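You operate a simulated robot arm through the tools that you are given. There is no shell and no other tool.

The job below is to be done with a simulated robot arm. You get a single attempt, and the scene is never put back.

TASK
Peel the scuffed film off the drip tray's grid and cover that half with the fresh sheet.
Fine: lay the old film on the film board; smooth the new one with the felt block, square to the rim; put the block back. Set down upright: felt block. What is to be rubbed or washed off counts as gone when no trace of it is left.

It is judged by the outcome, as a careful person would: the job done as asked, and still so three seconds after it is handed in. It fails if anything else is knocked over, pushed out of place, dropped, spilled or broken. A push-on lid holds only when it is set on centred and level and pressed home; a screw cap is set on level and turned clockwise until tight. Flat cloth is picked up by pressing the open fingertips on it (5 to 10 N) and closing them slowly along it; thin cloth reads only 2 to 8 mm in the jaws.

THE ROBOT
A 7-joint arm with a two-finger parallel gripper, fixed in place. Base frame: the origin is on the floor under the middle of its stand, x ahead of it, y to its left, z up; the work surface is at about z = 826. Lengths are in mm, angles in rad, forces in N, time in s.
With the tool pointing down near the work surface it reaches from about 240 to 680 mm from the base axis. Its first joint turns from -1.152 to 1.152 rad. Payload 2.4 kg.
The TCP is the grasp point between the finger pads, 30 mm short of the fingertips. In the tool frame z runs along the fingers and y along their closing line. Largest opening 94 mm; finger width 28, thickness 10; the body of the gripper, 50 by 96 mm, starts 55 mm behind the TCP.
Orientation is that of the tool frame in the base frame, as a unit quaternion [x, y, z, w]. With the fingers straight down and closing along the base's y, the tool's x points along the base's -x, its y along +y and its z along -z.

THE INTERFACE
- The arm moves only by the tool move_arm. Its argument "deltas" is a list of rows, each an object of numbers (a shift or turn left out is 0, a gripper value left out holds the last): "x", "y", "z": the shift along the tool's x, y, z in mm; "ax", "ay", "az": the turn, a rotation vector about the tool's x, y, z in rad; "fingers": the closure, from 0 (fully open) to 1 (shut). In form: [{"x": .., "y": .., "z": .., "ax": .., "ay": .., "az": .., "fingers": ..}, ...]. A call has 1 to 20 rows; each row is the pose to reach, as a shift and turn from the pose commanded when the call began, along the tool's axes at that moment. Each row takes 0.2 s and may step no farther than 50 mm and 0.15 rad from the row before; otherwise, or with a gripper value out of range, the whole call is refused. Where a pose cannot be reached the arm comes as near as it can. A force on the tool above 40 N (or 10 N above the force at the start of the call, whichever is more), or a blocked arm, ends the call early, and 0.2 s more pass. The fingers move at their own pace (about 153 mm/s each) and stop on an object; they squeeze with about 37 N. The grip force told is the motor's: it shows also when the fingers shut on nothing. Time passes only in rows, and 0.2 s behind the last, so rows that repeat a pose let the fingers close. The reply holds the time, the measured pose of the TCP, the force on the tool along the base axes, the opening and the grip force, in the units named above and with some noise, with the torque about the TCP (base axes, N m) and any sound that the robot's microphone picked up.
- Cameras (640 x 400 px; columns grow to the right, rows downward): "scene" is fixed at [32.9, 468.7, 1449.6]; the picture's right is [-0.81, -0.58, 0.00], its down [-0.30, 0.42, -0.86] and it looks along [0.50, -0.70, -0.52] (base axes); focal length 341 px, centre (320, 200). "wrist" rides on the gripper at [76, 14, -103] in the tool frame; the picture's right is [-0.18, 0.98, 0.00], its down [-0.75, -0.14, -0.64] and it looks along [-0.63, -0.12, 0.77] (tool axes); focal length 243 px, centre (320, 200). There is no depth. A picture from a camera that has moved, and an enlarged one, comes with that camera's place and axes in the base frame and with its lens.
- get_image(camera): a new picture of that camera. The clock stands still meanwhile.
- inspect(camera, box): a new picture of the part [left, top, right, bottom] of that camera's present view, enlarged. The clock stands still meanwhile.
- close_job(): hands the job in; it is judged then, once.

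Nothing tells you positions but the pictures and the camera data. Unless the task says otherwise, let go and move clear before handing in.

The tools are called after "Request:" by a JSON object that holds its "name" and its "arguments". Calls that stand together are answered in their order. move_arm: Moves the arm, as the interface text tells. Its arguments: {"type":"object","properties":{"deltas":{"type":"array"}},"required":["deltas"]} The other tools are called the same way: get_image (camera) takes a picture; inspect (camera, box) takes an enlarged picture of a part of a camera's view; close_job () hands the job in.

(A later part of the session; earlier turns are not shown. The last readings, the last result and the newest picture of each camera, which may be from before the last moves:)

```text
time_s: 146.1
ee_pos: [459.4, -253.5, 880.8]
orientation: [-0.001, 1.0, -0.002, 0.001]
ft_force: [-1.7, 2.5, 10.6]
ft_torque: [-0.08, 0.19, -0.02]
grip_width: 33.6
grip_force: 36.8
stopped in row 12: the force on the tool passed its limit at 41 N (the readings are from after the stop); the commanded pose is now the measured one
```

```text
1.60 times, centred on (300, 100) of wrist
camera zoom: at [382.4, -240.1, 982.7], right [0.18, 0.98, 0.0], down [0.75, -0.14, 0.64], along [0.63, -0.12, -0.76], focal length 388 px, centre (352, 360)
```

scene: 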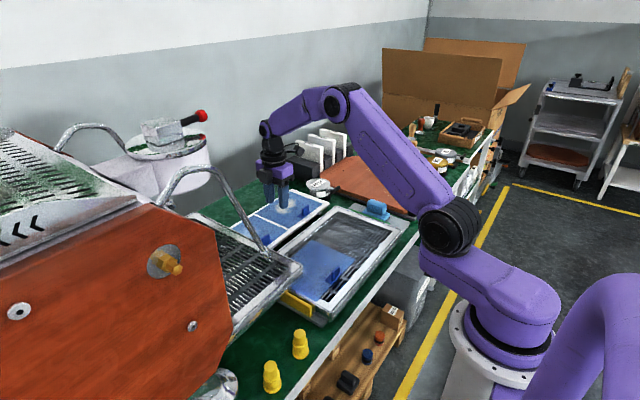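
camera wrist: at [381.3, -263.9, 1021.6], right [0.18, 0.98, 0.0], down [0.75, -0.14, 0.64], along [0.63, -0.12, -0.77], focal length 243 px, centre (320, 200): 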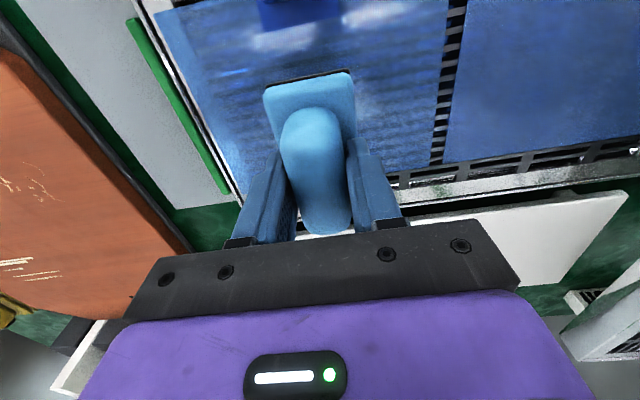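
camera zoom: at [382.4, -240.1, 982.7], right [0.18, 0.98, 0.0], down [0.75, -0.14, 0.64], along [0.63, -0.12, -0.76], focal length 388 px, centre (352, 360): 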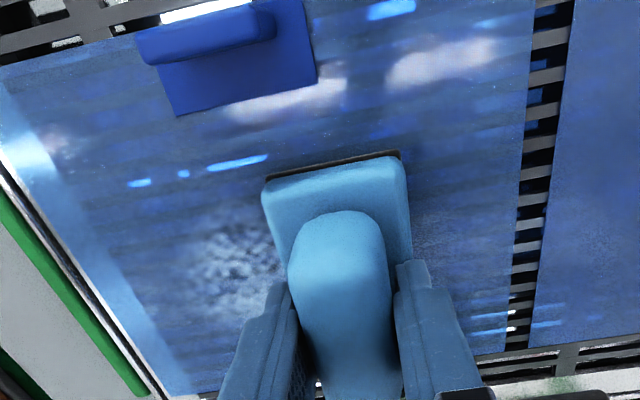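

A brief force peak stopped the stroke — contact is stiff, so I'll use lighter pressure and slower motion. The sheet hasn't moved; I'll continue toward −y.

Request:
{"name": "move_arm", "arguments": {"deltas": [{"z": -0.3, "y": -0.5}, {"z": -0.3, "y": -2}, {"z": -0.3, "y": -4}, {"z": -0.3, "y": -6.5}, {"z": -0.3, "y": -9}, {"z": -0.3, "y": -11.5}, {"z": -0.3, "y": -14}, {"z": -0.3, "y": -16.5}, {"z": -0.3, "y": -19}, {"z": -0.3, "y": -21.5}, {"z": -0.3, "y": -24}, {"z": -0.3, "y": -26.5}, {"z": -0.3, "y": -29}, {"z": -0.3, "y": -31}, {"z": -0.3, "y": -32}]}}

Request:
{"name": "inspect", "arguments": {"camera": "scene", "box": [310, 180, 400, 260]}}

Request:
{"name": "inspect", "arguments": {"camera": "wrist", "box": [100, 0, 500, 200]}}

```text
time_s: 149.3
ee_pos: [460.0, -286.3, 880.5]
orientation: [-0.001, 1.0, 0.0, 0.001]
ft_force: [0.0, 3.9, 7.6]
ft_torque: [0.09, 0.0, -0.01]
grip_width: 33.9
grip_force: 36.4
```

```text
5.00 times, centred on (355, 220) of scene
camera zoom: at [32.8, 468.9, 1449.6], right [-0.81, -0.58, 0.0], down [-0.3, 0.42, -0.86], along [0.5, -0.7, -0.52], focal length 1706 px, centre (145, 100)
```

zoom: 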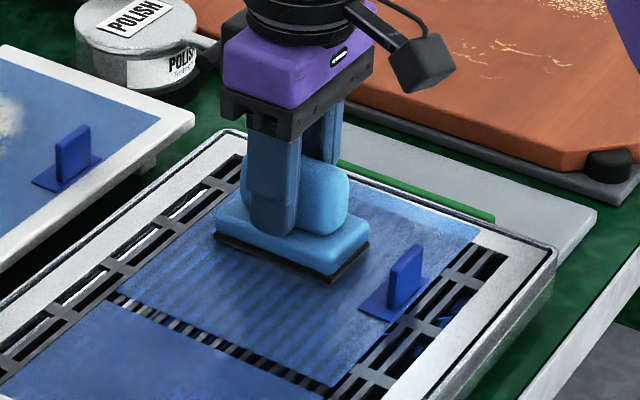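

```text
1.60 times, centred on (300, 100) of wrist
camera zoom: at [382.7, -271.8, 982.7], right [0.18, 0.98, 0.0], down [0.75, -0.14, 0.64], along [0.63, -0.12, -0.77], focal length 388 px, centre (352, 360)
```

zoom: 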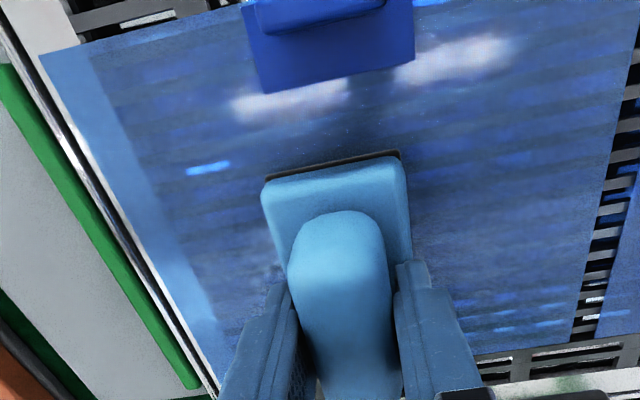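

The patch is gone in the wake of the block at ~8 N. I'll continue this stroke to near the −y edge.

Request:
{"name": "move_arm", "arguments": {"deltas": [{"y": -0.5}, {"y": -2}, {"y": -4.5}, {"y": -7.5}, {"y": -10.5}, {"y": -13.5}, {"y": -16.5}, {"y": -19.5}, {"y": -22.5}, {"y": -25.5}, {"y": -28.5}, {"y": -31.5}, {"y": -34.5}, {"y": -37.5}, {"y": -40.5}, {"y": -43.5}, {"y": -46.5}, {"y": -49.5}, {"y": -52}, {"y": -53}]}}

Request:
{"name": "inspect", "arguments": {"camera": "scene", "box": [310, 180, 400, 260]}}

Request:
{"name": "inspect", "arguments": {"camera": "wrist", "box": [100, 0, 500, 200]}}

```text
time_s: 153.5
ee_pos: [459.6, -340.3, 880.3]
orientation: [-0.001, 1.0, -0.001, 0.001]
ft_force: [0.2, 6.3, 14.6]
ft_torque: [0.1, -0.04, 0.0]
grip_width: 33.7
grip_force: 37.3
```

```text
5.00 times, centred on (355, 220) of scene
camera zoom: at [32.7, 469.0, 1449.5], right [-0.81, -0.58, 0.0], down [-0.3, 0.42, -0.86], along [0.5, -0.7, -0.52], focal length 1706 px, centre (145, 100)
```

zoom: 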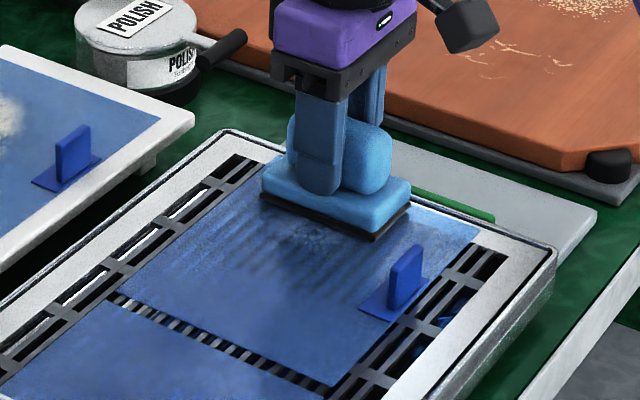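

```text
1.60 times, centred on (300, 100) of wrist
camera zoom: at [382.7, -325.8, 982.3], right [0.18, 0.98, 0.0], down [0.75, -0.14, 0.64], along [0.63, -0.12, -0.77], focal length 388 px, centre (352, 360)
```

zoom: 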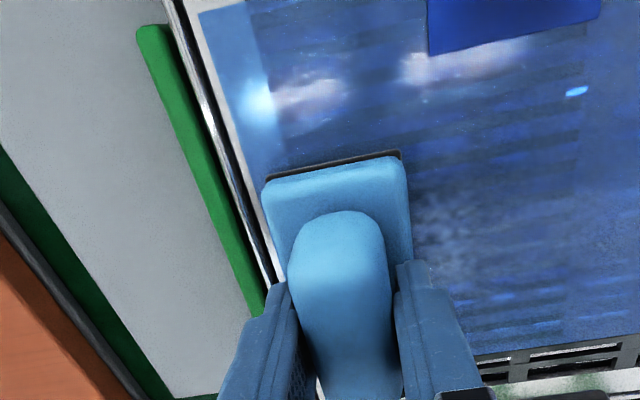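

It's working: the +y part of the sheet now looks smooth with no bars showing, with a faint residue left near (453, −302). I'll stroke back toward +y at the same light pressure.

Request:
{"name": "move_arm", "arguments": {"deltas": [{"y": 0.5}, {"y": 2}, {"y": 4.5}, {"y": 7.5}, {"y": 10.5}, {"y": 13.5}, {"y": 16.5}, {"y": 19.5}, {"y": 22.5}, {"y": 25.5}, {"y": 28.5}, {"y": 31.5}, {"y": 34.5}, {"y": 37.5}, {"y": 40.5}, {"y": 43.5}, {"y": 46.5}, {"y": 49.5}, {"y": 52}, {"y": 53}]}}

Request:
{"name": "inspect", "arguments": {"camera": "scene", "box": [310, 180, 400, 260]}}

Request:
{"name": "inspect", "arguments": {"camera": "wrist", "box": [100, 0, 500, 200]}}

```text
time_s: 157.7
ee_pos: [459.6, -285.9, 879.1]
orientation: [-0.001, 1.0, -0.001, 0.001]
ft_force: [0.1, -0.5, 0.0]
ft_torque: [-0.01, -0.05, -0.02]
grip_width: 33.7
grip_force: 36.8
```

```text
5.00 times, centred on (355, 220) of scene
camera zoom: at [32.9, 468.7, 1449.6], right [-0.81, -0.58, 0.0], down [-0.3, 0.42, -0.86], along [0.5, -0.7, -0.52], focal length 1706 px, centre (145, 100)
```

zoom: 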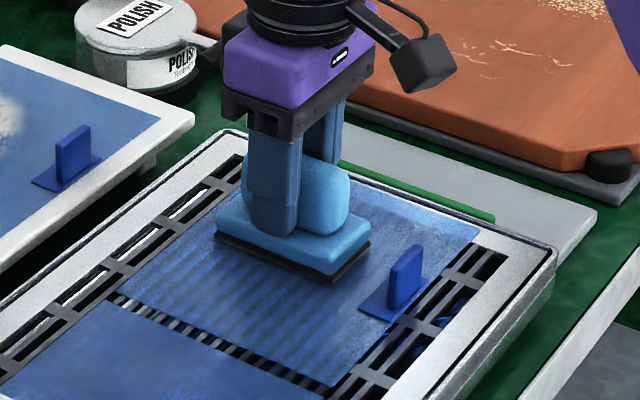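

```text
1.60 times, centred on (300, 100) of wrist
camera zoom: at [382.4, -272.0, 982.6], right [0.18, 0.98, 0.0], down [0.75, -0.14, 0.64], along [0.63, -0.12, -0.77], focal length 388 px, centre (352, 360)
```

zoom: 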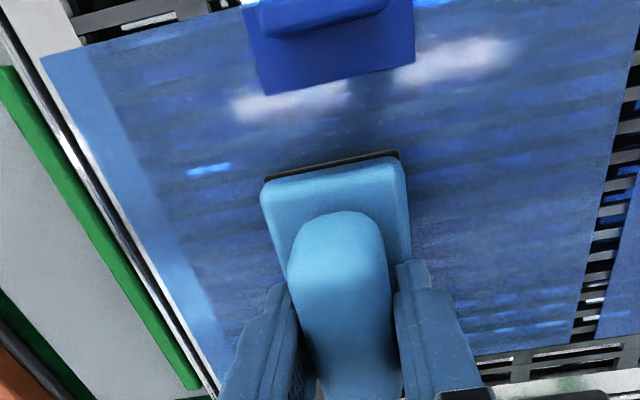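

No contact force here now, so I'll press down again lightly and continue the stroke toward +y.

Request:
{"name": "move_arm", "arguments": {"deltas": [{"z": 0.3}, {"z": 0.6}, {"z": 0.6}]}}

```text
time_s: 158.5
ee_pos: [459.3, -286.5, 880.2]
orientation: [-0.001, 1.0, -0.001, 0.001]
ft_force: [-0.5, 1.1, 10.3]
ft_torque: [0.13, 0.17, -0.04]
grip_width: 33.9
grip_force: 37.3
```

Request:
{"name": "move_arm", "arguments": {"deltas": [{"y": 0.5}, {"y": 2}, {"y": 4.5}, {"y": 7.5}, {"y": 10.5}, {"y": 13.5}, {"y": 16.5}, {"y": 19.5}, {"y": 22.5}, {"y": 25.5}, {"y": 28.5}, {"y": 31.5}, {"y": 34.5}, {"y": 37.5}, {"y": 40.5}, {"y": 43.5}, {"y": 46.5}, {"y": 49.5}, {"y": 52}, {"y": 53}]}}

Request:
{"name": "inspect", "arguments": {"camera": "scene", "box": [310, 180, 400, 260]}}

Request:
{"name": "inspect", "arguments": {"camera": "wrist", "box": [100, 0, 500, 200]}}

```text
time_s: 162.7
ee_pos: [460.0, -232.1, 878.5]
orientation: [-0.001, 1.0, 0.0, 0.001]
ft_force: [0.6, -8.3, 18.5]
ft_torque: [-0.27, -0.16, -0.02]
grip_width: 33.8
grip_force: 37.2
```

```text
5.00 times, centred on (355, 220) of scene
camera zoom: at [32.7, 468.6, 1449.7], right [-0.81, -0.58, 0.0], down [-0.3, 0.42, -0.86], along [0.5, -0.7, -0.52], focal length 1706 px, centre (145, 100)
```

zoom: 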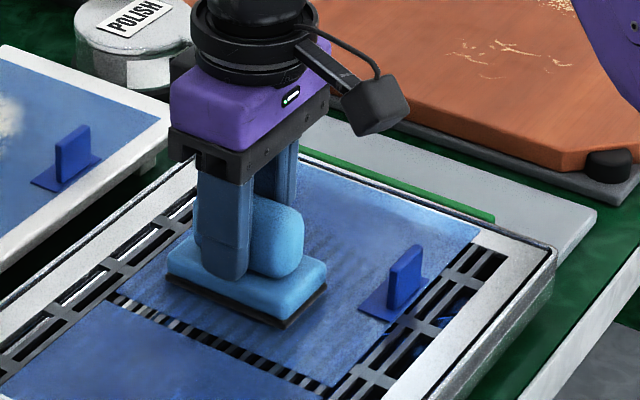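

```text
1.60 times, centred on (300, 100) of wrist
camera zoom: at [382.5, -219.4, 981.9], right [0.18, 0.98, 0.0], down [0.75, -0.14, 0.64], along [0.63, -0.12, -0.77], focal length 388 px, centre (352, 360)
```

zoom: 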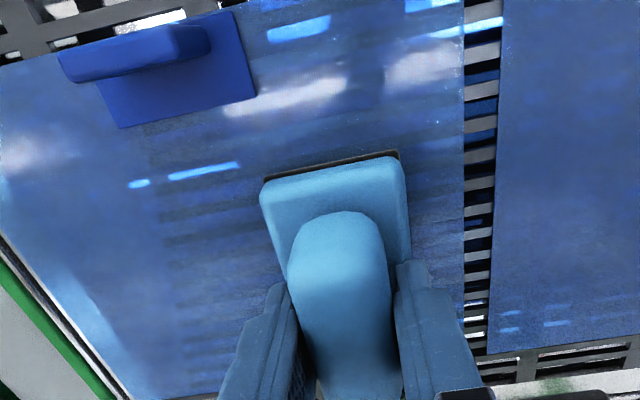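

The pale patch is gone where the block has passed, and the sheet's corners haven't moved. I'll finish this lane to the +y side, then do a second lane farther in (+x).

Request:
{"name": "move_arm", "arguments": {"deltas": [{"z": -0.4, "y": 1}, {"z": -0.4, "y": 3.5}, {"z": -0.4, "y": 6.5}, {"z": -0.4, "y": 9.5}, {"z": -0.4, "y": 12.5}, {"z": -0.4, "y": 15}, {"z": -0.4, "y": 16.5}, {"z": -0.4, "y": 17, "x": -1}, {"z": -0.4, "y": 17, "x": -4}, {"z": -0.4, "y": 17, "x": -7}, {"z": -0.4, "y": 17, "x": -10}, {"z": -0.4, "y": 17, "x": -13}, {"z": -0.4, "y": 17, "x": -15}, {"z": -0.4, "y": 17, "x": -15}]}}

Request:
{"name": "inspect", "arguments": {"camera": "scene", "box": [310, 180, 400, 260]}}

```text
time_s: 165.7
ee_pos: [475.2, -215.4, 879.7]
orientation: [-0.001, 1.0, 0.0, 0.0]
ft_force: [-0.7, 1.0, 2.1]
ft_torque: [0.08, 0.09, 0.02]
grip_width: 34.0
grip_force: 36.9
```

```text
5.00 times, centred on (355, 220) of scene
camera zoom: at [32.9, 468.7, 1449.6], right [-0.81, -0.58, 0.0], down [-0.3, 0.42, -0.86], along [0.5, -0.7, -0.52], focal length 1706 px, centre (145, 100)
```

zoom: 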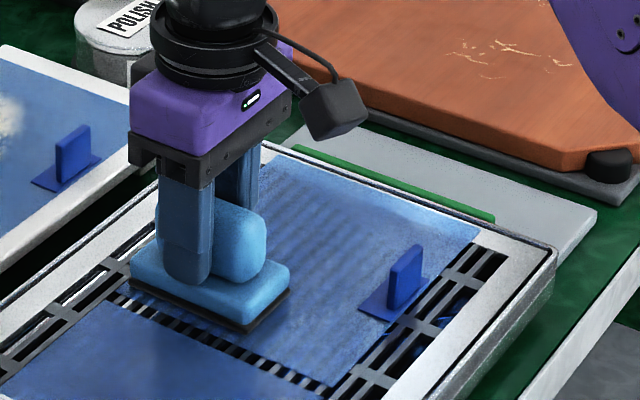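

Now the second lane at x ≈ 474, stroking toward −y with light pressure.

Request:
{"name": "move_arm", "arguments": {"deltas": [{"z": 0.2, "y": -0.5}, {"z": 0.3, "y": -2}, {"z": 0.3, "y": -5}, {"z": 0.3, "y": -8.5}, {"z": 0.3, "y": -12}, {"z": 0.3, "y": -15.5}, {"z": 0.3, "y": -19}, {"z": 0.3, "y": -22.5}, {"z": 0.3, "y": -26}, {"z": 0.3, "y": -29.5}, {"z": 0.3, "y": -33}, {"z": 0.3, "y": -36.5}, {"z": 0.3, "y": -40}, {"z": 0.3, "y": -43.5}, {"z": 0.3, "y": -47}, {"z": 0.3, "y": -50.5}, {"z": 0.3, "y": -54}, {"z": 0.3, "y": -57.5}, {"z": 0.3, "y": -60}, {"z": 0.3, "y": -61}]}}

Request:
{"name": "inspect", "arguments": {"camera": "scene", "box": [310, 180, 400, 260]}}

Request:
{"name": "inspect", "arguments": {"camera": "wrist", "box": [100, 0, 500, 200]}}

```text
time_s: 169.9
ee_pos: [473.4, -277.2, 879.8]
orientation: [-0.001, 1.0, -0.001, 0.001]
ft_force: [2.5, 4.5, 9.6]
ft_torque: [0.2, -0.02, -0.02]
grip_width: 33.7
grip_force: 37.2
```

```text
5.00 times, centred on (355, 220) of scene
camera zoom: at [32.8, 468.9, 1449.6], right [-0.81, -0.58, 0.0], down [-0.3, 0.42, -0.86], along [0.5, -0.7, -0.52], focal length 1706 px, centre (145, 100)
```

zoom: 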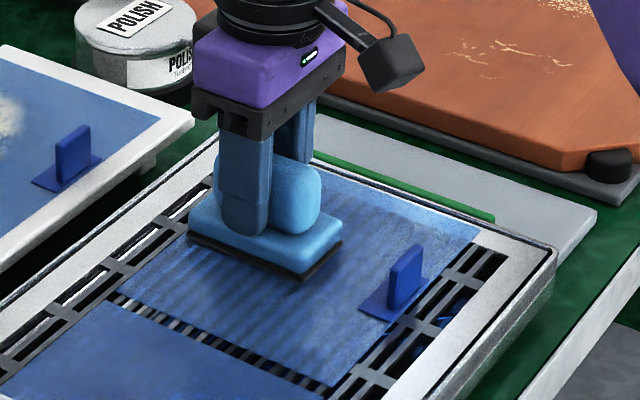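

```text
1.60 times, centred on (300, 100) of wrist
camera zoom: at [397.0, -263.0, 982.1], right [0.18, 0.98, 0.0], down [0.75, -0.14, 0.64], along [0.63, -0.12, -0.77], focal length 388 px, centre (352, 360)
```

zoom: 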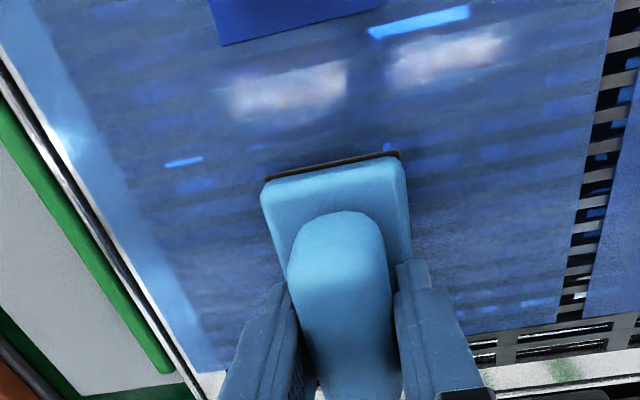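

Pressure is about right (~10 N) and the sheet stays put. I'll continue this lane to the −y edge.

Request:
{"name": "move_arm", "arguments": {"deltas": [{"y": -0.5}, {"y": -2}, {"y": -5}, {"y": -8.5}, {"y": -12}, {"y": -15.5}, {"y": -19}, {"y": -22.5}, {"y": -26}, {"y": -29.5}, {"y": -33}, {"y": -36.5}, {"y": -40}, {"y": -43.5}, {"y": -47}, {"y": -50.5}, {"y": -54}, {"y": -58}, {"y": -61.5}, {"y": -64}]}}

Request:
{"name": "inspect", "arguments": {"camera": "scene", "box": [310, 180, 400, 260]}}

Request:
{"name": "inspect", "arguments": {"camera": "wrist", "box": [100, 0, 500, 200]}}

```text
time_s: 174.1
ee_pos: [474.9, -341.5, 880.3]
orientation: [0.0, 1.0, -0.001, 0.003]
ft_force: [0.5, 5.5, 12.0]
ft_torque: [0.23, 0.09, -0.04]
grip_width: 33.5
grip_force: 37.0
```

```text
5.00 times, centred on (355, 220) of scene
camera zoom: at [32.8, 468.9, 1449.5], right [-0.81, -0.58, 0.0], down [-0.3, 0.42, -0.86], along [0.5, -0.7, -0.52], focal length 1706 px, centre (145, 100)
```

zoom: 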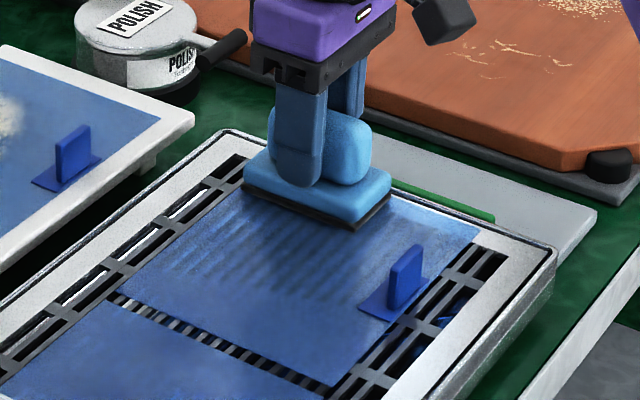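

```text
1.60 times, centred on (300, 100) of wrist
camera zoom: at [397.7, -327.1, 982.0], right [0.18, 0.98, 0.0], down [0.75, -0.14, 0.64], along [0.63, -0.12, -0.76], focal length 388 px, centre (352, 360)
```

zoom: 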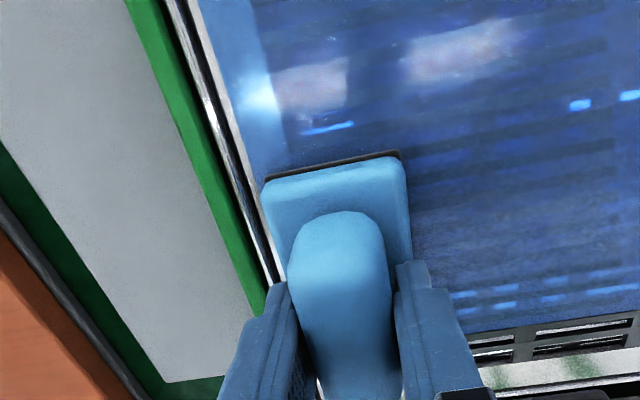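

Clean so far. Next I'll draw the block toward the robot along the −y edge to cover the near corner (the tab is well clear in y), then back out.

Request:
{"name": "move_arm", "arguments": {"deltas": [{"z": -0.2, "x": 1}, {"z": -0.2, "x": 4}, {"z": -0.2, "x": 7.5}, {"z": -0.2, "x": 11}, {"z": -0.2, "x": 14.5}, {"z": -0.2, "x": 18}, {"z": -0.2, "x": 21.5}, {"z": -0.2, "x": 25}, {"z": -0.2, "x": 28.5}, {"z": -0.2, "x": 32}, {"z": -0.2, "x": 35.5}, {"z": -0.2, "x": 39}, {"z": -0.2, "x": 42.5}, {"z": -0.2, "x": 46}, {"z": -0.2, "x": 49.5}, {"z": -0.2, "x": 53}, {"z": -0.2, "x": 55}, {"z": -0.2, "x": 56}]}}

Request:
{"name": "inspect", "arguments": {"camera": "scene", "box": [310, 180, 400, 260]}}

Request:
{"name": "inspect", "arguments": {"camera": "wrist", "box": [100, 0, 500, 200]}}

```text
time_s: 177.9
ee_pos: [417.8, -342.5, 879.6]
orientation: [0.0, 1.0, 0.001, 0.001]
ft_force: [3.6, 1.1, 8.0]
ft_torque: [0.08, -0.13, -0.04]
grip_width: 33.6
grip_force: 37.2
```

```text
5.00 times, centred on (355, 220) of scene
camera zoom: at [32.9, 468.8, 1449.6], right [-0.81, -0.58, 0.0], down [-0.3, 0.42, -0.86], along [0.5, -0.7, -0.52], focal length 1706 px, centre (145, 100)
```

zoom: 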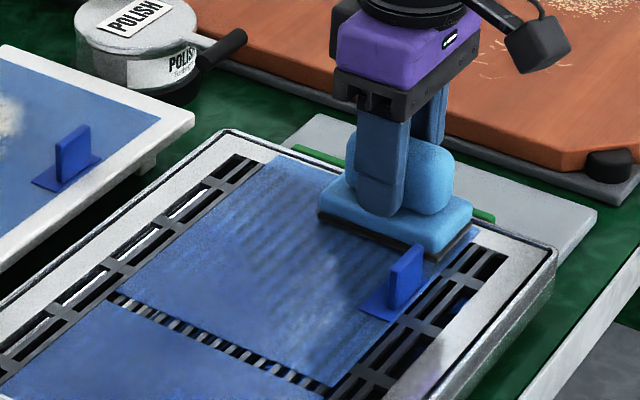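

```text
1.60 times, centred on (300, 100) of wrist
camera zoom: at [341.1, -327.9, 982.1], right [0.18, 0.98, 0.0], down [0.75, -0.14, 0.64], along [0.63, -0.12, -0.77], focal length 388 px, centre (352, 360)
```

zoom: 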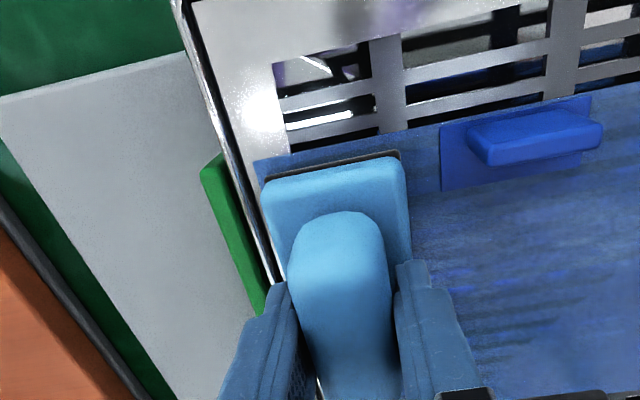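

The near −y corner is smoothed and the block is clear of the tab. Now back out to x ≈ 444 and stroke +y past the tab with ~8 mm clearance.

Request:
{"name": "move_arm", "arguments": {"deltas": [{"x": -1}, {"x": -4}, {"x": -8}, {"x": -12}, {"x": -16}, {"x": -20}, {"x": -24}, {"x": -26}, {"x": -26, "y": 1}, {"x": -26, "y": 4}, {"x": -26, "y": 7.5}, {"x": -26, "y": 11}, {"x": -26, "y": 14.5}, {"x": -26, "y": 18}, {"x": -26, "y": 21.5}, {"x": -26, "y": 25}, {"x": -26, "y": 28.5}, {"x": -26, "y": 32}, {"x": -26, "y": 35}, {"x": -26, "y": 37}]}}

Request:
{"name": "inspect", "arguments": {"camera": "scene", "box": [310, 180, 400, 260]}}

Request:
{"name": "inspect", "arguments": {"camera": "wrist", "box": [100, 0, 500, 200]}}

```text
time_s: 182.1
ee_pos: [444.3, -303.8, 879.2]
orientation: [0.0, 1.0, -0.002, 0.002]
ft_force: [-1.4, -2.6, 4.8]
ft_torque: [-0.02, 0.09, 0.05]
grip_width: 33.7
grip_force: 37.4
```

```text
5.00 times, centred on (355, 220) of scene
camera zoom: at [32.9, 468.7, 1449.6], right [-0.81, -0.58, 0.0], down [-0.3, 0.42, -0.86], along [0.5, -0.7, -0.52], focal length 1706 px, centre (145, 100)
```

zoom: 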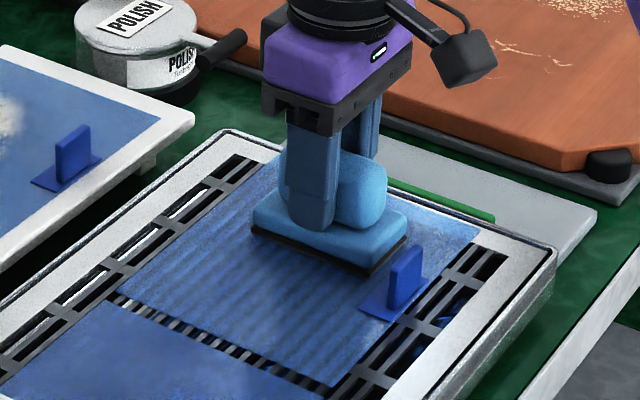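

```text
1.60 times, centred on (300, 100) of wrist
camera zoom: at [367.0, -290.3, 982.2], right [0.18, 0.98, 0.0], down [0.75, -0.14, 0.64], along [0.63, -0.12, -0.76], focal length 388 px, centre (352, 360)
```

zoom: 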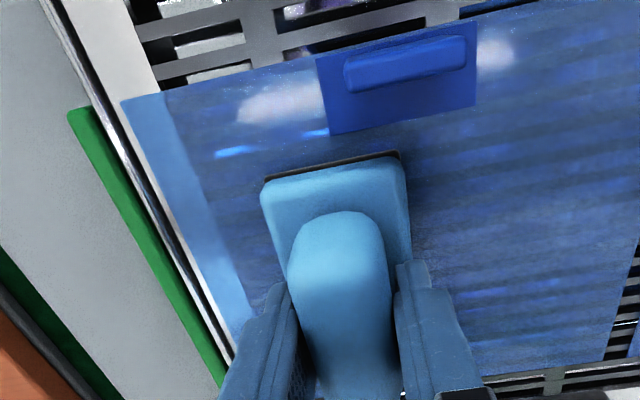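

Good clearance to the tab. Continuing this lane toward +y.

Request:
{"name": "move_arm", "arguments": {"deltas": [{"y": 0.5}, {"y": 2.5}, {"y": 6}, {"y": 9.8}, {"y": 13.6}, {"y": 17.4}, {"y": 21.2}, {"y": 25}, {"y": 28.8}, {"y": 32.6}, {"y": 36.4}, {"y": 40.2}, {"y": 44}, {"y": 47.8}, {"y": 51.6}, {"y": 55.4}, {"y": 59.2}, {"y": 63}, {"y": 66}, {"y": 67}]}}

Request:
{"name": "inspect", "arguments": {"camera": "scene", "box": [310, 180, 400, 260]}}

Request:
{"name": "inspect", "arguments": {"camera": "wrist", "box": [100, 0, 500, 200]}}

```text
time_s: 186.3
ee_pos: [444.7, -237.5, 880.3]
orientation: [0.0, 1.0, 0.0, 0.001]
ft_force: [-0.5, -2.2, 6.0]
ft_torque: [-0.13, 0.05, 0.02]
grip_width: 33.6
grip_force: 36.9
```

```text
5.00 times, centred on (355, 220) of scene
camera zoom: at [32.9, 468.7, 1449.6], right [-0.81, -0.58, 0.0], down [-0.3, 0.42, -0.86], along [0.5, -0.7, -0.52], focal length 1706 px, centre (145, 100)
```

zoom: 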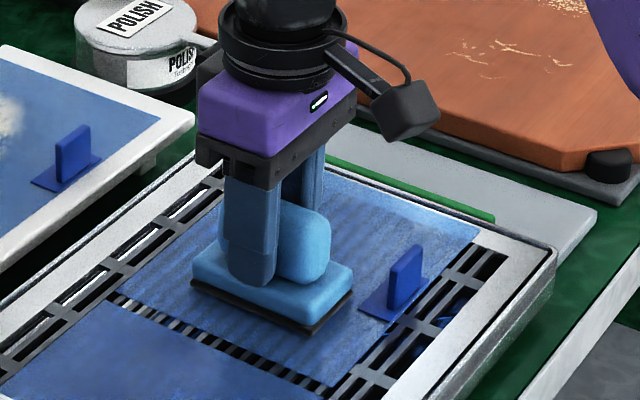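

```text
1.60 times, centred on (300, 100) of wrist
camera zoom: at [367.0, -223.2, 982.2], right [0.18, 0.98, 0.0], down [0.75, -0.14, 0.64], along [0.63, -0.12, -0.77], focal length 388 px, centre (352, 360)
```

zoom: 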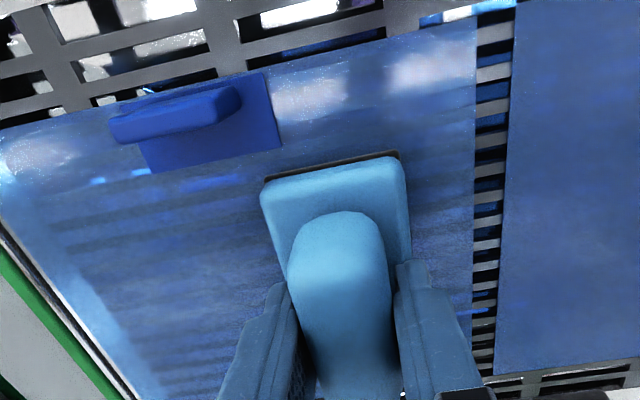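

I'll finish the lane to y ≈ −217 and then draw toward the robot to cover the near +y corner, clear of the tab plate.

Request:
{"name": "move_arm", "arguments": {"deltas": [{"y": 1}, {"y": 4}, {"y": 8}, {"y": 12}, {"y": 16}, {"y": 19}, {"y": 20.5}, {"y": 20.5, "x": 1}, {"y": 20.5, "x": 4}, {"y": 20.5, "x": 7.5}, {"y": 20.5, "x": 11}, {"y": 20.5, "x": 14.5}, {"y": 20.5, "x": 18}, {"y": 20.5, "x": 21.5}, {"y": 20.5, "x": 24.5}, {"y": 20.5, "x": 26}]}}

Request:
{"name": "inspect", "arguments": {"camera": "scene", "box": [310, 180, 400, 260]}}

Request:
{"name": "inspect", "arguments": {"camera": "wrist", "box": [100, 0, 500, 200]}}

```text
time_s: 189.7
ee_pos: [417.7, -216.6, 880.0]
orientation: [-0.002, 1.0, -0.001, 0.002]
ft_force: [4.4, 0.7, 11.7]
ft_torque: [0.07, -0.13, -0.02]
grip_width: 33.7
grip_force: 37.5
```

```text
5.00 times, centred on (355, 220) of scene
camera zoom: at [32.9, 468.8, 1449.6], right [-0.81, -0.58, 0.0], down [-0.3, 0.42, -0.86], along [0.5, -0.7, -0.52], focal length 1706 px, centre (145, 100)
```

zoom: 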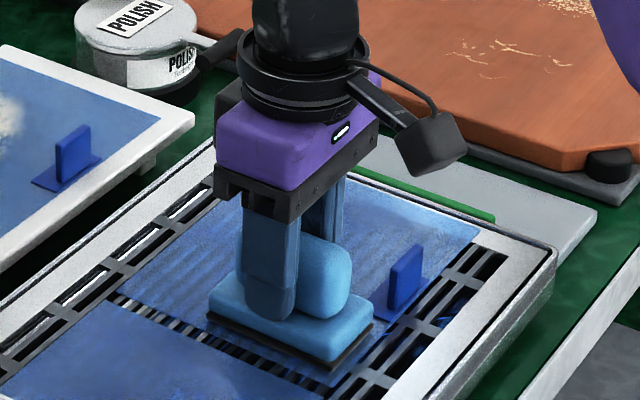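

```text
1.60 times, centred on (300, 100) of wrist
camera zoom: at [341.6, -202.6, 981.9], right [0.18, 0.98, 0.0], down [0.75, -0.14, 0.65], along [0.63, -0.12, -0.76], focal length 388 px, centre (352, 360)
```

zoom: 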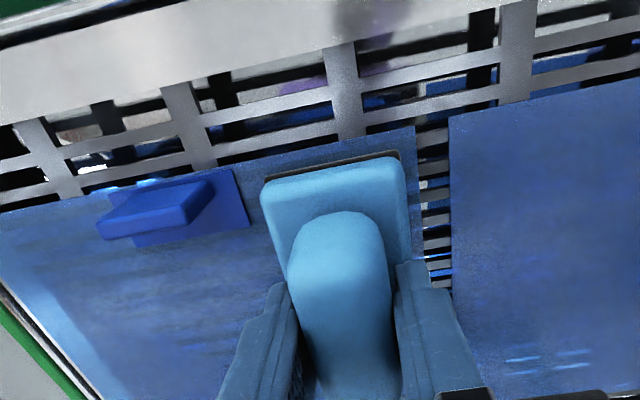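

All lanes are done. I'll lift the block off the sheet and carry it back over toward its plate so I can inspect the sheet for any leftover trace.

Request:
{"name": "move_arm", "arguments": {"deltas": [{"z": -1}, {"z": -3}, {"z": -7}, {"z": -12}, {"z": -18}, {"z": -24}, {"z": -30}, {"z": -36}, {"z": -40}, {"z": -40, "x": -3}, {"z": -40, "x": -8}, {"z": -40, "x": -14}, {"z": -40, "x": -20}, {"z": -40, "x": -25}, {"z": -40, "x": -27}, {"z": -40, "x": -27}]}}

Request:
{"name": "move_arm", "arguments": {"deltas": [{"y": -2}, {"y": -6}, {"y": -13}, {"y": -21}, {"y": -30}, {"y": -40}, {"y": -50}, {"y": -60}, {"y": -70}, {"y": -80}, {"y": -90}, {"y": -100}, {"y": -110}, {"y": -120}, {"y": -130}, {"y": -140}, {"y": -150}, {"y": -160}, {"y": -166}, {"y": -168}]}}

Request:
{"name": "inspect", "arguments": {"camera": "scene", "box": [310, 180, 400, 260]}}

Request:
{"name": "get_image", "arguments": {"camera": "wrist"}}

```text
time_s: 193.1
ee_pos: [446.7, -216.2, 919.2]
orientation: [0.0, 1.0, 0.0, 0.0]
ft_force: [0.4, -0.3, -1.6]
ft_torque: [-0.02, 0.02, -0.03]
grip_width: 33.8
grip_force: 36.5
```

```text
time_s: 197.3
ee_pos: [445.6, -385.0, 920.3]
orientation: [-0.002, 1.0, 0.0, 0.001]
ft_force: [-0.7, 0.0, -0.9]
ft_torque: [-0.02, 0.0, 0.02]
grip_width: 33.5
grip_force: 37.0
```

```text
5.00 times, centred on (355, 220) of scene
camera zoom: at [33.0, 468.7, 1449.6], right [-0.81, -0.58, 0.0], down [-0.3, 0.42, -0.86], along [0.5, -0.7, -0.52], focal length 1706 px, centre (145, 100)
```

zoom: 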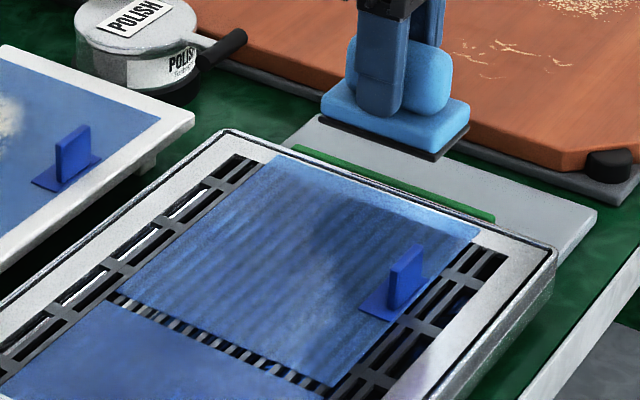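

```text
taken
camera wrist: at [368.4, -371.3, 1022.1], right [0.18, 0.98, 0.0], down [0.75, -0.14, 0.64], along [0.63, -0.12, -0.77], focal length 243 px, centre (320, 200)
```

wrist: 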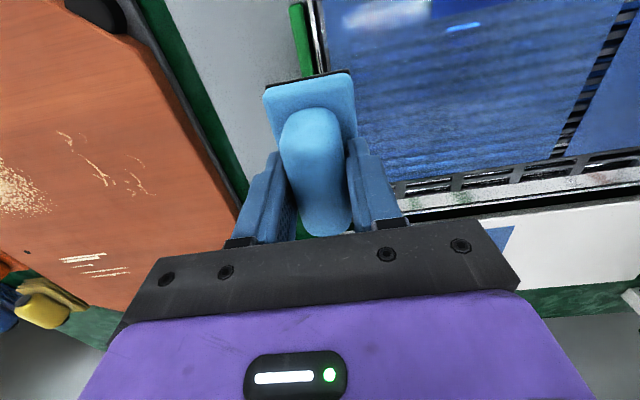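

The pale patch appears completely gone. Let me zoom in from both cameras to be sure nothing is left and that the sheet is still square.

Request:
{"name": "inspect", "arguments": {"camera": "wrist", "box": [300, 0, 640, 200]}}

Request:
{"name": "inspect", "arguments": {"camera": "scene", "box": [330, 200, 395, 250]}}

```text
1.88 times, centred on (470, 100) of wrist
camera zoom: at [368.4, -371.3, 1022.1], right [0.18, 0.98, 0.0], down [0.75, -0.14, 0.64], along [0.63, -0.12, -0.77], focal length 457 px, centre (38, 388)
```

zoom: 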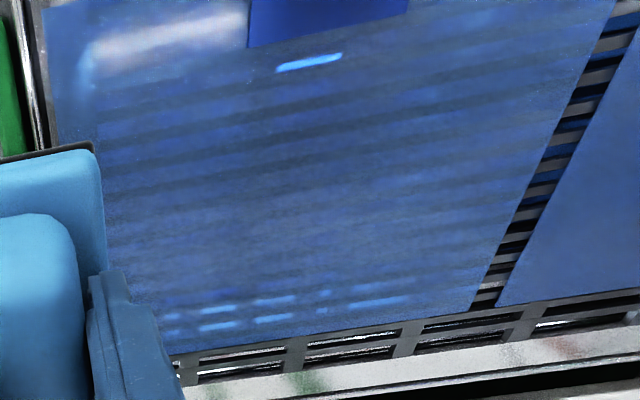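

```text
8.00 times, centred on (362, 225) of scene
camera zoom: at [33.0, 468.7, 1449.6], right [-0.81, -0.58, 0.0], down [-0.3, 0.42, -0.86], along [0.5, -0.7, -0.52], focal length 2730 px, centre (-20, 0)
```

zoom: 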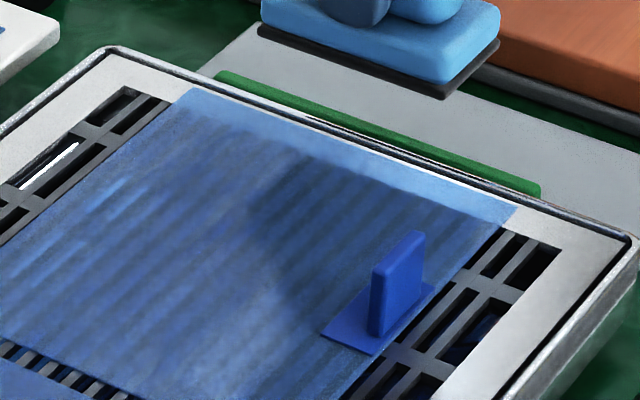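

The sheet is clear of any trace and still exactly square in its half. Before putting the block back, I'll compare how it sits in the hand with how it sat at pick-up.

Request:
{"name": "inspect", "arguments": {"camera": "wrist", "box": [220, 60, 420, 200]}}

```text
2.86 times, centred on (320, 130) of wrist
camera zoom: at [368.4, -371.3, 1022.1], right [0.18, 0.98, 0.0], down [0.75, -0.14, 0.64], along [0.63, -0.12, -0.77], focal length 693 px, centre (320, 400)
```

zoom: 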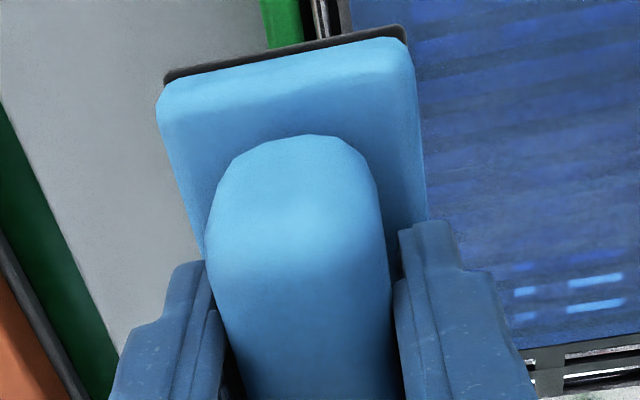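

The block sits in the hand exactly as at pick-up. I'll move it back over its original spot and lower it slowly.

Request:
{"name": "move_arm", "arguments": {"deltas": [{"y": -2, "x": -0.5}, {"y": -7, "x": -0.5}, {"y": -14, "x": -0.5}, {"y": -22, "x": -0.5}, {"y": -30, "x": -0.5}, {"y": -38, "x": -0.5}, {"y": -46, "x": -0.5}, {"y": -52, "x": -0.5}, {"y": -55, "x": -0.5}, {"y": -55.6, "x": -0.5}, {"y": -55.6, "x": -0.5}]}}

Request:
{"name": "move_arm", "arguments": {"deltas": [{"z": 2}, {"z": 6}, {"z": 12}, {"z": 18}, {"z": 24}, {"z": 30}, {"z": 36}, {"z": 42}, {"z": 48}, {"z": 53}, {"z": 57}, {"z": 61}, {"z": 64}, {"z": 67}, {"z": 69}, {"z": 70}, {"z": 70}]}}

Request:
{"name": "inspect", "arguments": {"camera": "scene", "box": [350, 160, 430, 230]}}

Request:
{"name": "inspect", "arguments": {"camera": "wrist", "box": [220, 60, 420, 200]}}

```text
time_s: 199.7
ee_pos: [447.5, -442.2, 919.0]
orientation: [-0.001, 1.0, 0.0, 0.001]
ft_force: [0.3, 0.7, -1.5]
ft_torque: [0.0, 0.02, 0.01]
grip_width: 33.9
grip_force: 36.2
```

```text
time_s: 203.3
ee_pos: [446.5, -439.8, 849.7]
orientation: [-0.002, 1.0, -0.001, 0.001]
ft_force: [0.6, -0.1, -1.6]
ft_torque: [-0.03, -0.01, -0.04]
grip_width: 33.8
grip_force: 36.9
```

```text
5.71 times, centred on (390, 195) of scene
camera zoom: at [33.0, 468.7, 1449.6], right [-0.81, -0.58, 0.0], down [-0.3, 0.42, -0.86], along [0.5, -0.7, -0.52], focal length 1950 px, centre (-80, 229)
```

zoom: 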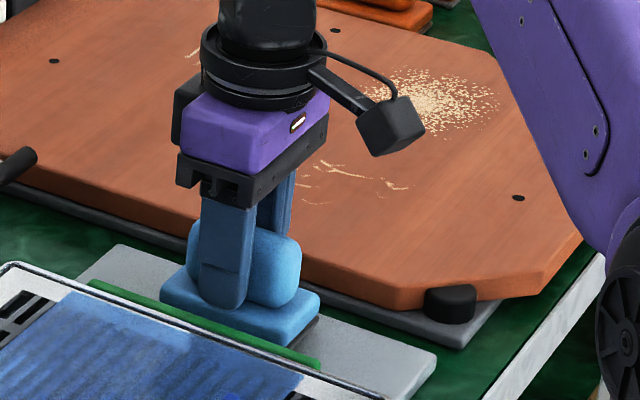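

```text
2.86 times, centred on (320, 130) of wrist
camera zoom: at [369.5, -426.4, 951.9], right [0.18, 0.98, 0.0], down [0.75, -0.14, 0.64], along [0.63, -0.12, -0.77], focal length 693 px, centre (320, 400)
```

zoom: 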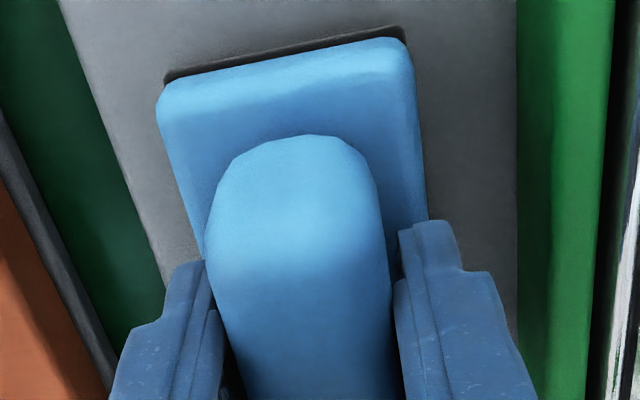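

About 5 mm above the plate, aligned with its original position. Lowering the last bit slowly until I feel the plate.

Request:
{"name": "move_arm", "arguments": {"deltas": [{"z": 1}, {"z": 2}, {"z": 3}, {"z": 4}, {"z": 4.7}, {"z": 4.7}]}}

```text
time_s: 204.7
ee_pos: [446.1, -440.3, 844.3]
orientation: [-0.002, 1.0, 0.0, 0.001]
ft_force: [-0.5, 0.3, -0.2]
ft_torque: [-0.04, -0.02, 0.01]
grip_width: 33.9
grip_force: 36.9
```

Request:
{"name": "move_arm", "arguments": {"deltas": [{"z": 0.5}, {"z": 1.0}, {"z": 1.0}]}}

```text
time_s: 205.5
ee_pos: [446.7, -440.5, 843.9]
orientation: [-0.001, 1.0, 0.0, 0.001]
ft_force: [0.9, 0.8, -0.3]
ft_torque: [0.01, 0.02, -0.01]
grip_width: 33.7
grip_force: 37.4
```

Request:
{"name": "move_arm", "arguments": {"deltas": [{"z": 0.5}, {"z": 1.0}, {"z": 1.0}]}}

Request:
{"name": "inspect", "arguments": {"camera": "scene", "box": [350, 160, 430, 230]}}

```text
time_s: 206.3
ee_pos: [446.6, -440.5, 843.4]
orientation: [0.0, 1.0, 0.0, 0.002]
ft_force: [0.4, 0.2, -0.6]
ft_torque: [0.04, 0.02, 0.01]
grip_width: 33.7
grip_force: 36.5
```

```text
5.71 times, centred on (390, 195) of scene
camera zoom: at [32.9, 468.7, 1449.6], right [-0.81, -0.58, 0.0], down [-0.3, 0.42, -0.86], along [0.5, -0.7, -0.52], focal length 1950 px, centre (-80, 229)
```

zoom: 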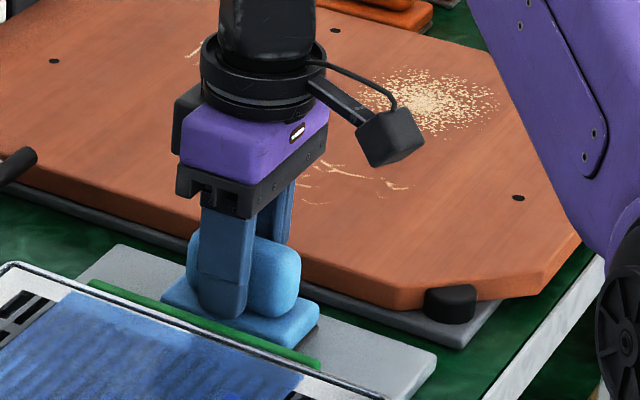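

Request:
{"name": "move_arm", "arguments": {"deltas": [{"z": 0.4}, {"z": 0.8}, {"z": 0.8}]}}

```text
time_s: 207.1
ee_pos: [445.8, -441.4, 843.9]
orientation: [0.0, 1.0, -0.001, 0.002]
ft_force: [-3.2, 3.2, 17.1]
ft_torque: [0.22, 0.51, -0.03]
grip_width: 33.9
grip_force: 37.0
```

The block is firmly on its plate (17 N). I'll ease the pressure and open the fingers.

Request:
{"name": "move_arm", "arguments": {"deltas": [{"z": -0.3}, {"z": -0.6}, {"z": -0.6}]}}

Request:
{"name": "move_arm", "arguments": {"deltas": [{"fingers": 0.62}, {"fingers": 0.58}, {"fingers": 0.52}, {"fingers": 0.45}, {"fingers": 0.38}, {"fingers": 0.36}, {"fingers": 0.36}]}}

Request:
{"name": "inspect", "arguments": {"camera": "wrist", "box": [220, 60, 420, 200]}}

Request:
{"name": "inspect", "arguments": {"camera": "scene", "box": [350, 160, 430, 230]}}

```text
time_s: 207.9
ee_pos: [447.4, -442.0, 844.1]
orientation: [-0.001, 1.0, -0.001, 0.002]
ft_force: [-0.6, 1.6, 14.5]
ft_torque: [0.07, 0.09, 0.0]
grip_width: 33.9
grip_force: 36.4
```

```text
time_s: 209.5
ee_pos: [446.2, -442.7, 843.5]
orientation: [-0.001, 1.0, -0.001, 0.001]
ft_force: [-0.7, -5.8, 12.6]
ft_torque: [0.17, 0.09, 0.06]
grip_width: 56.7
grip_force: 0.1
```

```text
2.86 times, centred on (320, 130) of wrist
camera zoom: at [368.8, -426.7, 945.3], right [0.18, 0.98, 0.0], down [0.75, -0.14, 0.64], along [0.63, -0.12, -0.77], focal length 693 px, centre (320, 400)
```

zoom: 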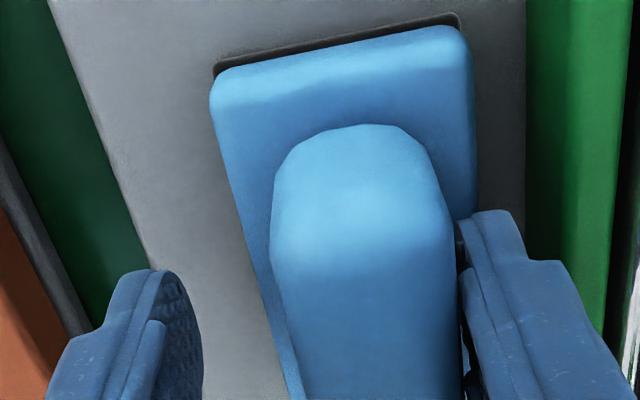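

```text
5.71 times, centred on (390, 195) of scene
camera zoom: at [32.7, 468.7, 1449.6], right [-0.81, -0.58, 0.0], down [-0.3, 0.42, -0.86], along [0.5, -0.7, -0.52], focal length 1950 px, centre (-80, 229)
```

zoom: 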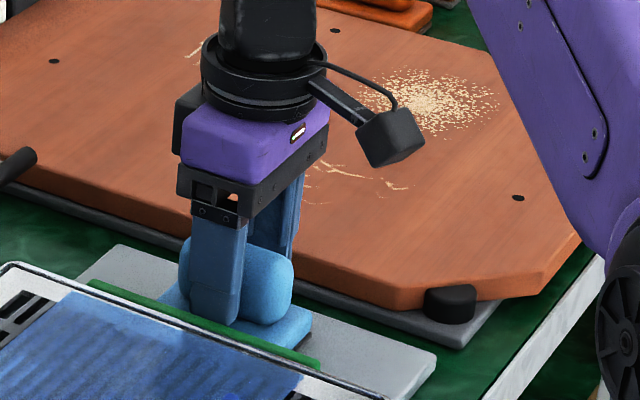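

The fingertips were still pressing on the slab, so opening dragged the block about 10 mm toward +y. I'll rise 2 mm to unload, then close again so the jaws re-centre the block on its original spot, and release without pressure.

Request:
{"name": "move_arm", "arguments": {"deltas": [{"z": -0.8}, {"z": -1.8}, {"z": -3}, {"z": -3}]}}

Request:
{"name": "inspect", "arguments": {"camera": "wrist", "box": [220, 60, 420, 200]}}

```text
time_s: 210.5
ee_pos: [446.3, -438.9, 845.0]
orientation: [-0.001, 1.0, 0.0, 0.002]
ft_force: [0.7, 1.3, -0.3]
ft_torque: [0.02, 0.0, 0.01]
grip_width: 60.1
grip_force: 0.1
```

```text
2.86 times, centred on (320, 130) of wrist
camera zoom: at [369.5, -425.8, 947.9], right [0.18, 0.98, 0.0], down [0.75, -0.14, 0.64], along [0.63, -0.12, -0.77], focal length 693 px, centre (320, 400)
```

zoom: 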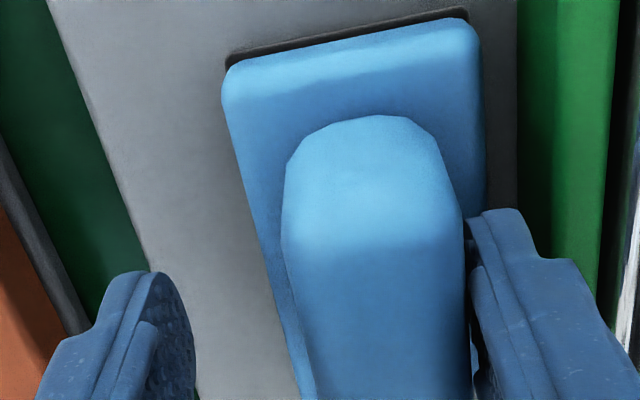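

Unloaded now. I'll close slowly so the jaws push the block back to centre, also correcting 1 mm in y.

Request:
{"name": "move_arm", "arguments": {"deltas": [{"y": -0.5, "fingers": 0.4}, {"y": -1.1, "fingers": 0.44}, {"y": -1.1, "fingers": 0.48}, {"y": -1.1, "fingers": 0.52}, {"y": -1.1, "fingers": 0.56}, {"y": -1.1, "fingers": 0.6}, {"y": -1.1, "fingers": 0.63}, {"y": -1.1, "fingers": 0.66}, {"y": -1.1, "fingers": 0.7}, {"y": -1.1, "fingers": 0.7}]}}

Request:
{"name": "inspect", "arguments": {"camera": "wrist", "box": [220, 60, 420, 200]}}

Request:
{"name": "inspect", "arguments": {"camera": "scene", "box": [350, 160, 430, 230]}}

```text
time_s: 212.7
ee_pos: [446.8, -442.4, 845.8]
orientation: [-0.001, 1.0, 0.001, 0.001]
ft_force: [-0.2, -0.5, 0.8]
ft_torque: [0.03, -0.02, 0.0]
grip_width: 33.6
grip_force: 37.1
```

```text
2.86 times, centred on (320, 130) of wrist
camera zoom: at [369.4, -427.3, 948.5], right [0.18, 0.98, 0.0], down [0.75, -0.14, 0.64], along [0.63, -0.12, -0.77], focal length 693 px, centre (320, 400)
```

zoom: 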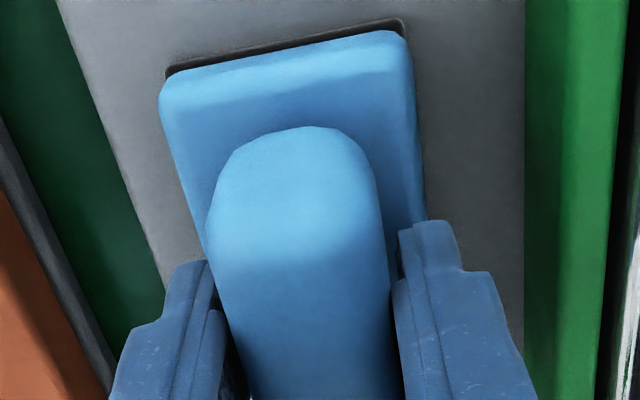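

```text
5.71 times, centred on (390, 195) of scene
camera zoom: at [32.9, 468.7, 1449.6], right [-0.81, -0.58, 0.0], down [-0.3, 0.42, -0.86], along [0.5, -0.7, -0.52], focal length 1950 px, centre (-80, 229)
```

zoom: 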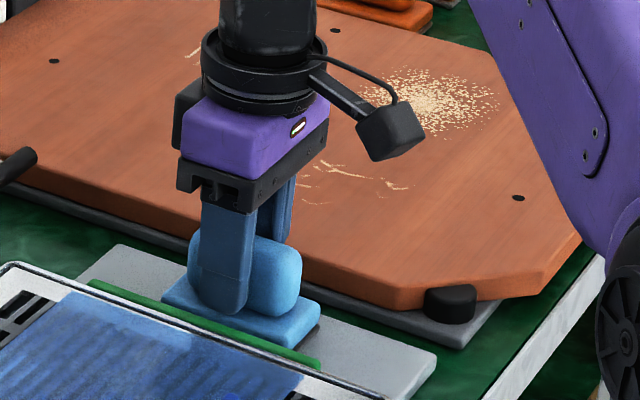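

The block is back on its original spot and unloaded (under 1 N). Now I'll open slowly and check that it stays.

Request:
{"name": "move_arm", "arguments": {"deltas": [{"fingers": 0.62}, {"fingers": 0.58}, {"fingers": 0.52}, {"fingers": 0.45}, {"fingers": 0.38}, {"fingers": 0.36}, {"fingers": 0.36}]}}

Request:
{"name": "inspect", "arguments": {"camera": "wrist", "box": [220, 60, 420, 200]}}

```text
time_s: 214.3
ee_pos: [446.3, -441.1, 846.3]
orientation: [0.0, 1.0, 0.0, 0.001]
ft_force: [0.3, 0.8, 0.0]
ft_torque: [-0.01, 0.0, 0.03]
grip_width: 60.4
grip_force: 0.0
```

```text
2.86 times, centred on (320, 130) of wrist
camera zoom: at [369.4, -427.3, 948.5], right [0.18, 0.98, 0.0], down [0.75, -0.14, 0.64], along [0.63, -0.12, -0.77], focal length 693 px, centre (320, 400)
```

zoom: 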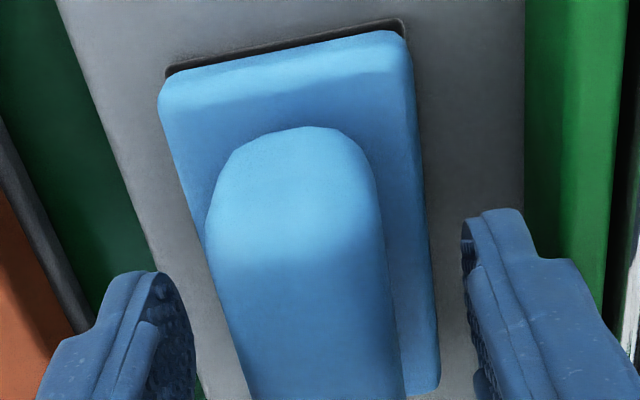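

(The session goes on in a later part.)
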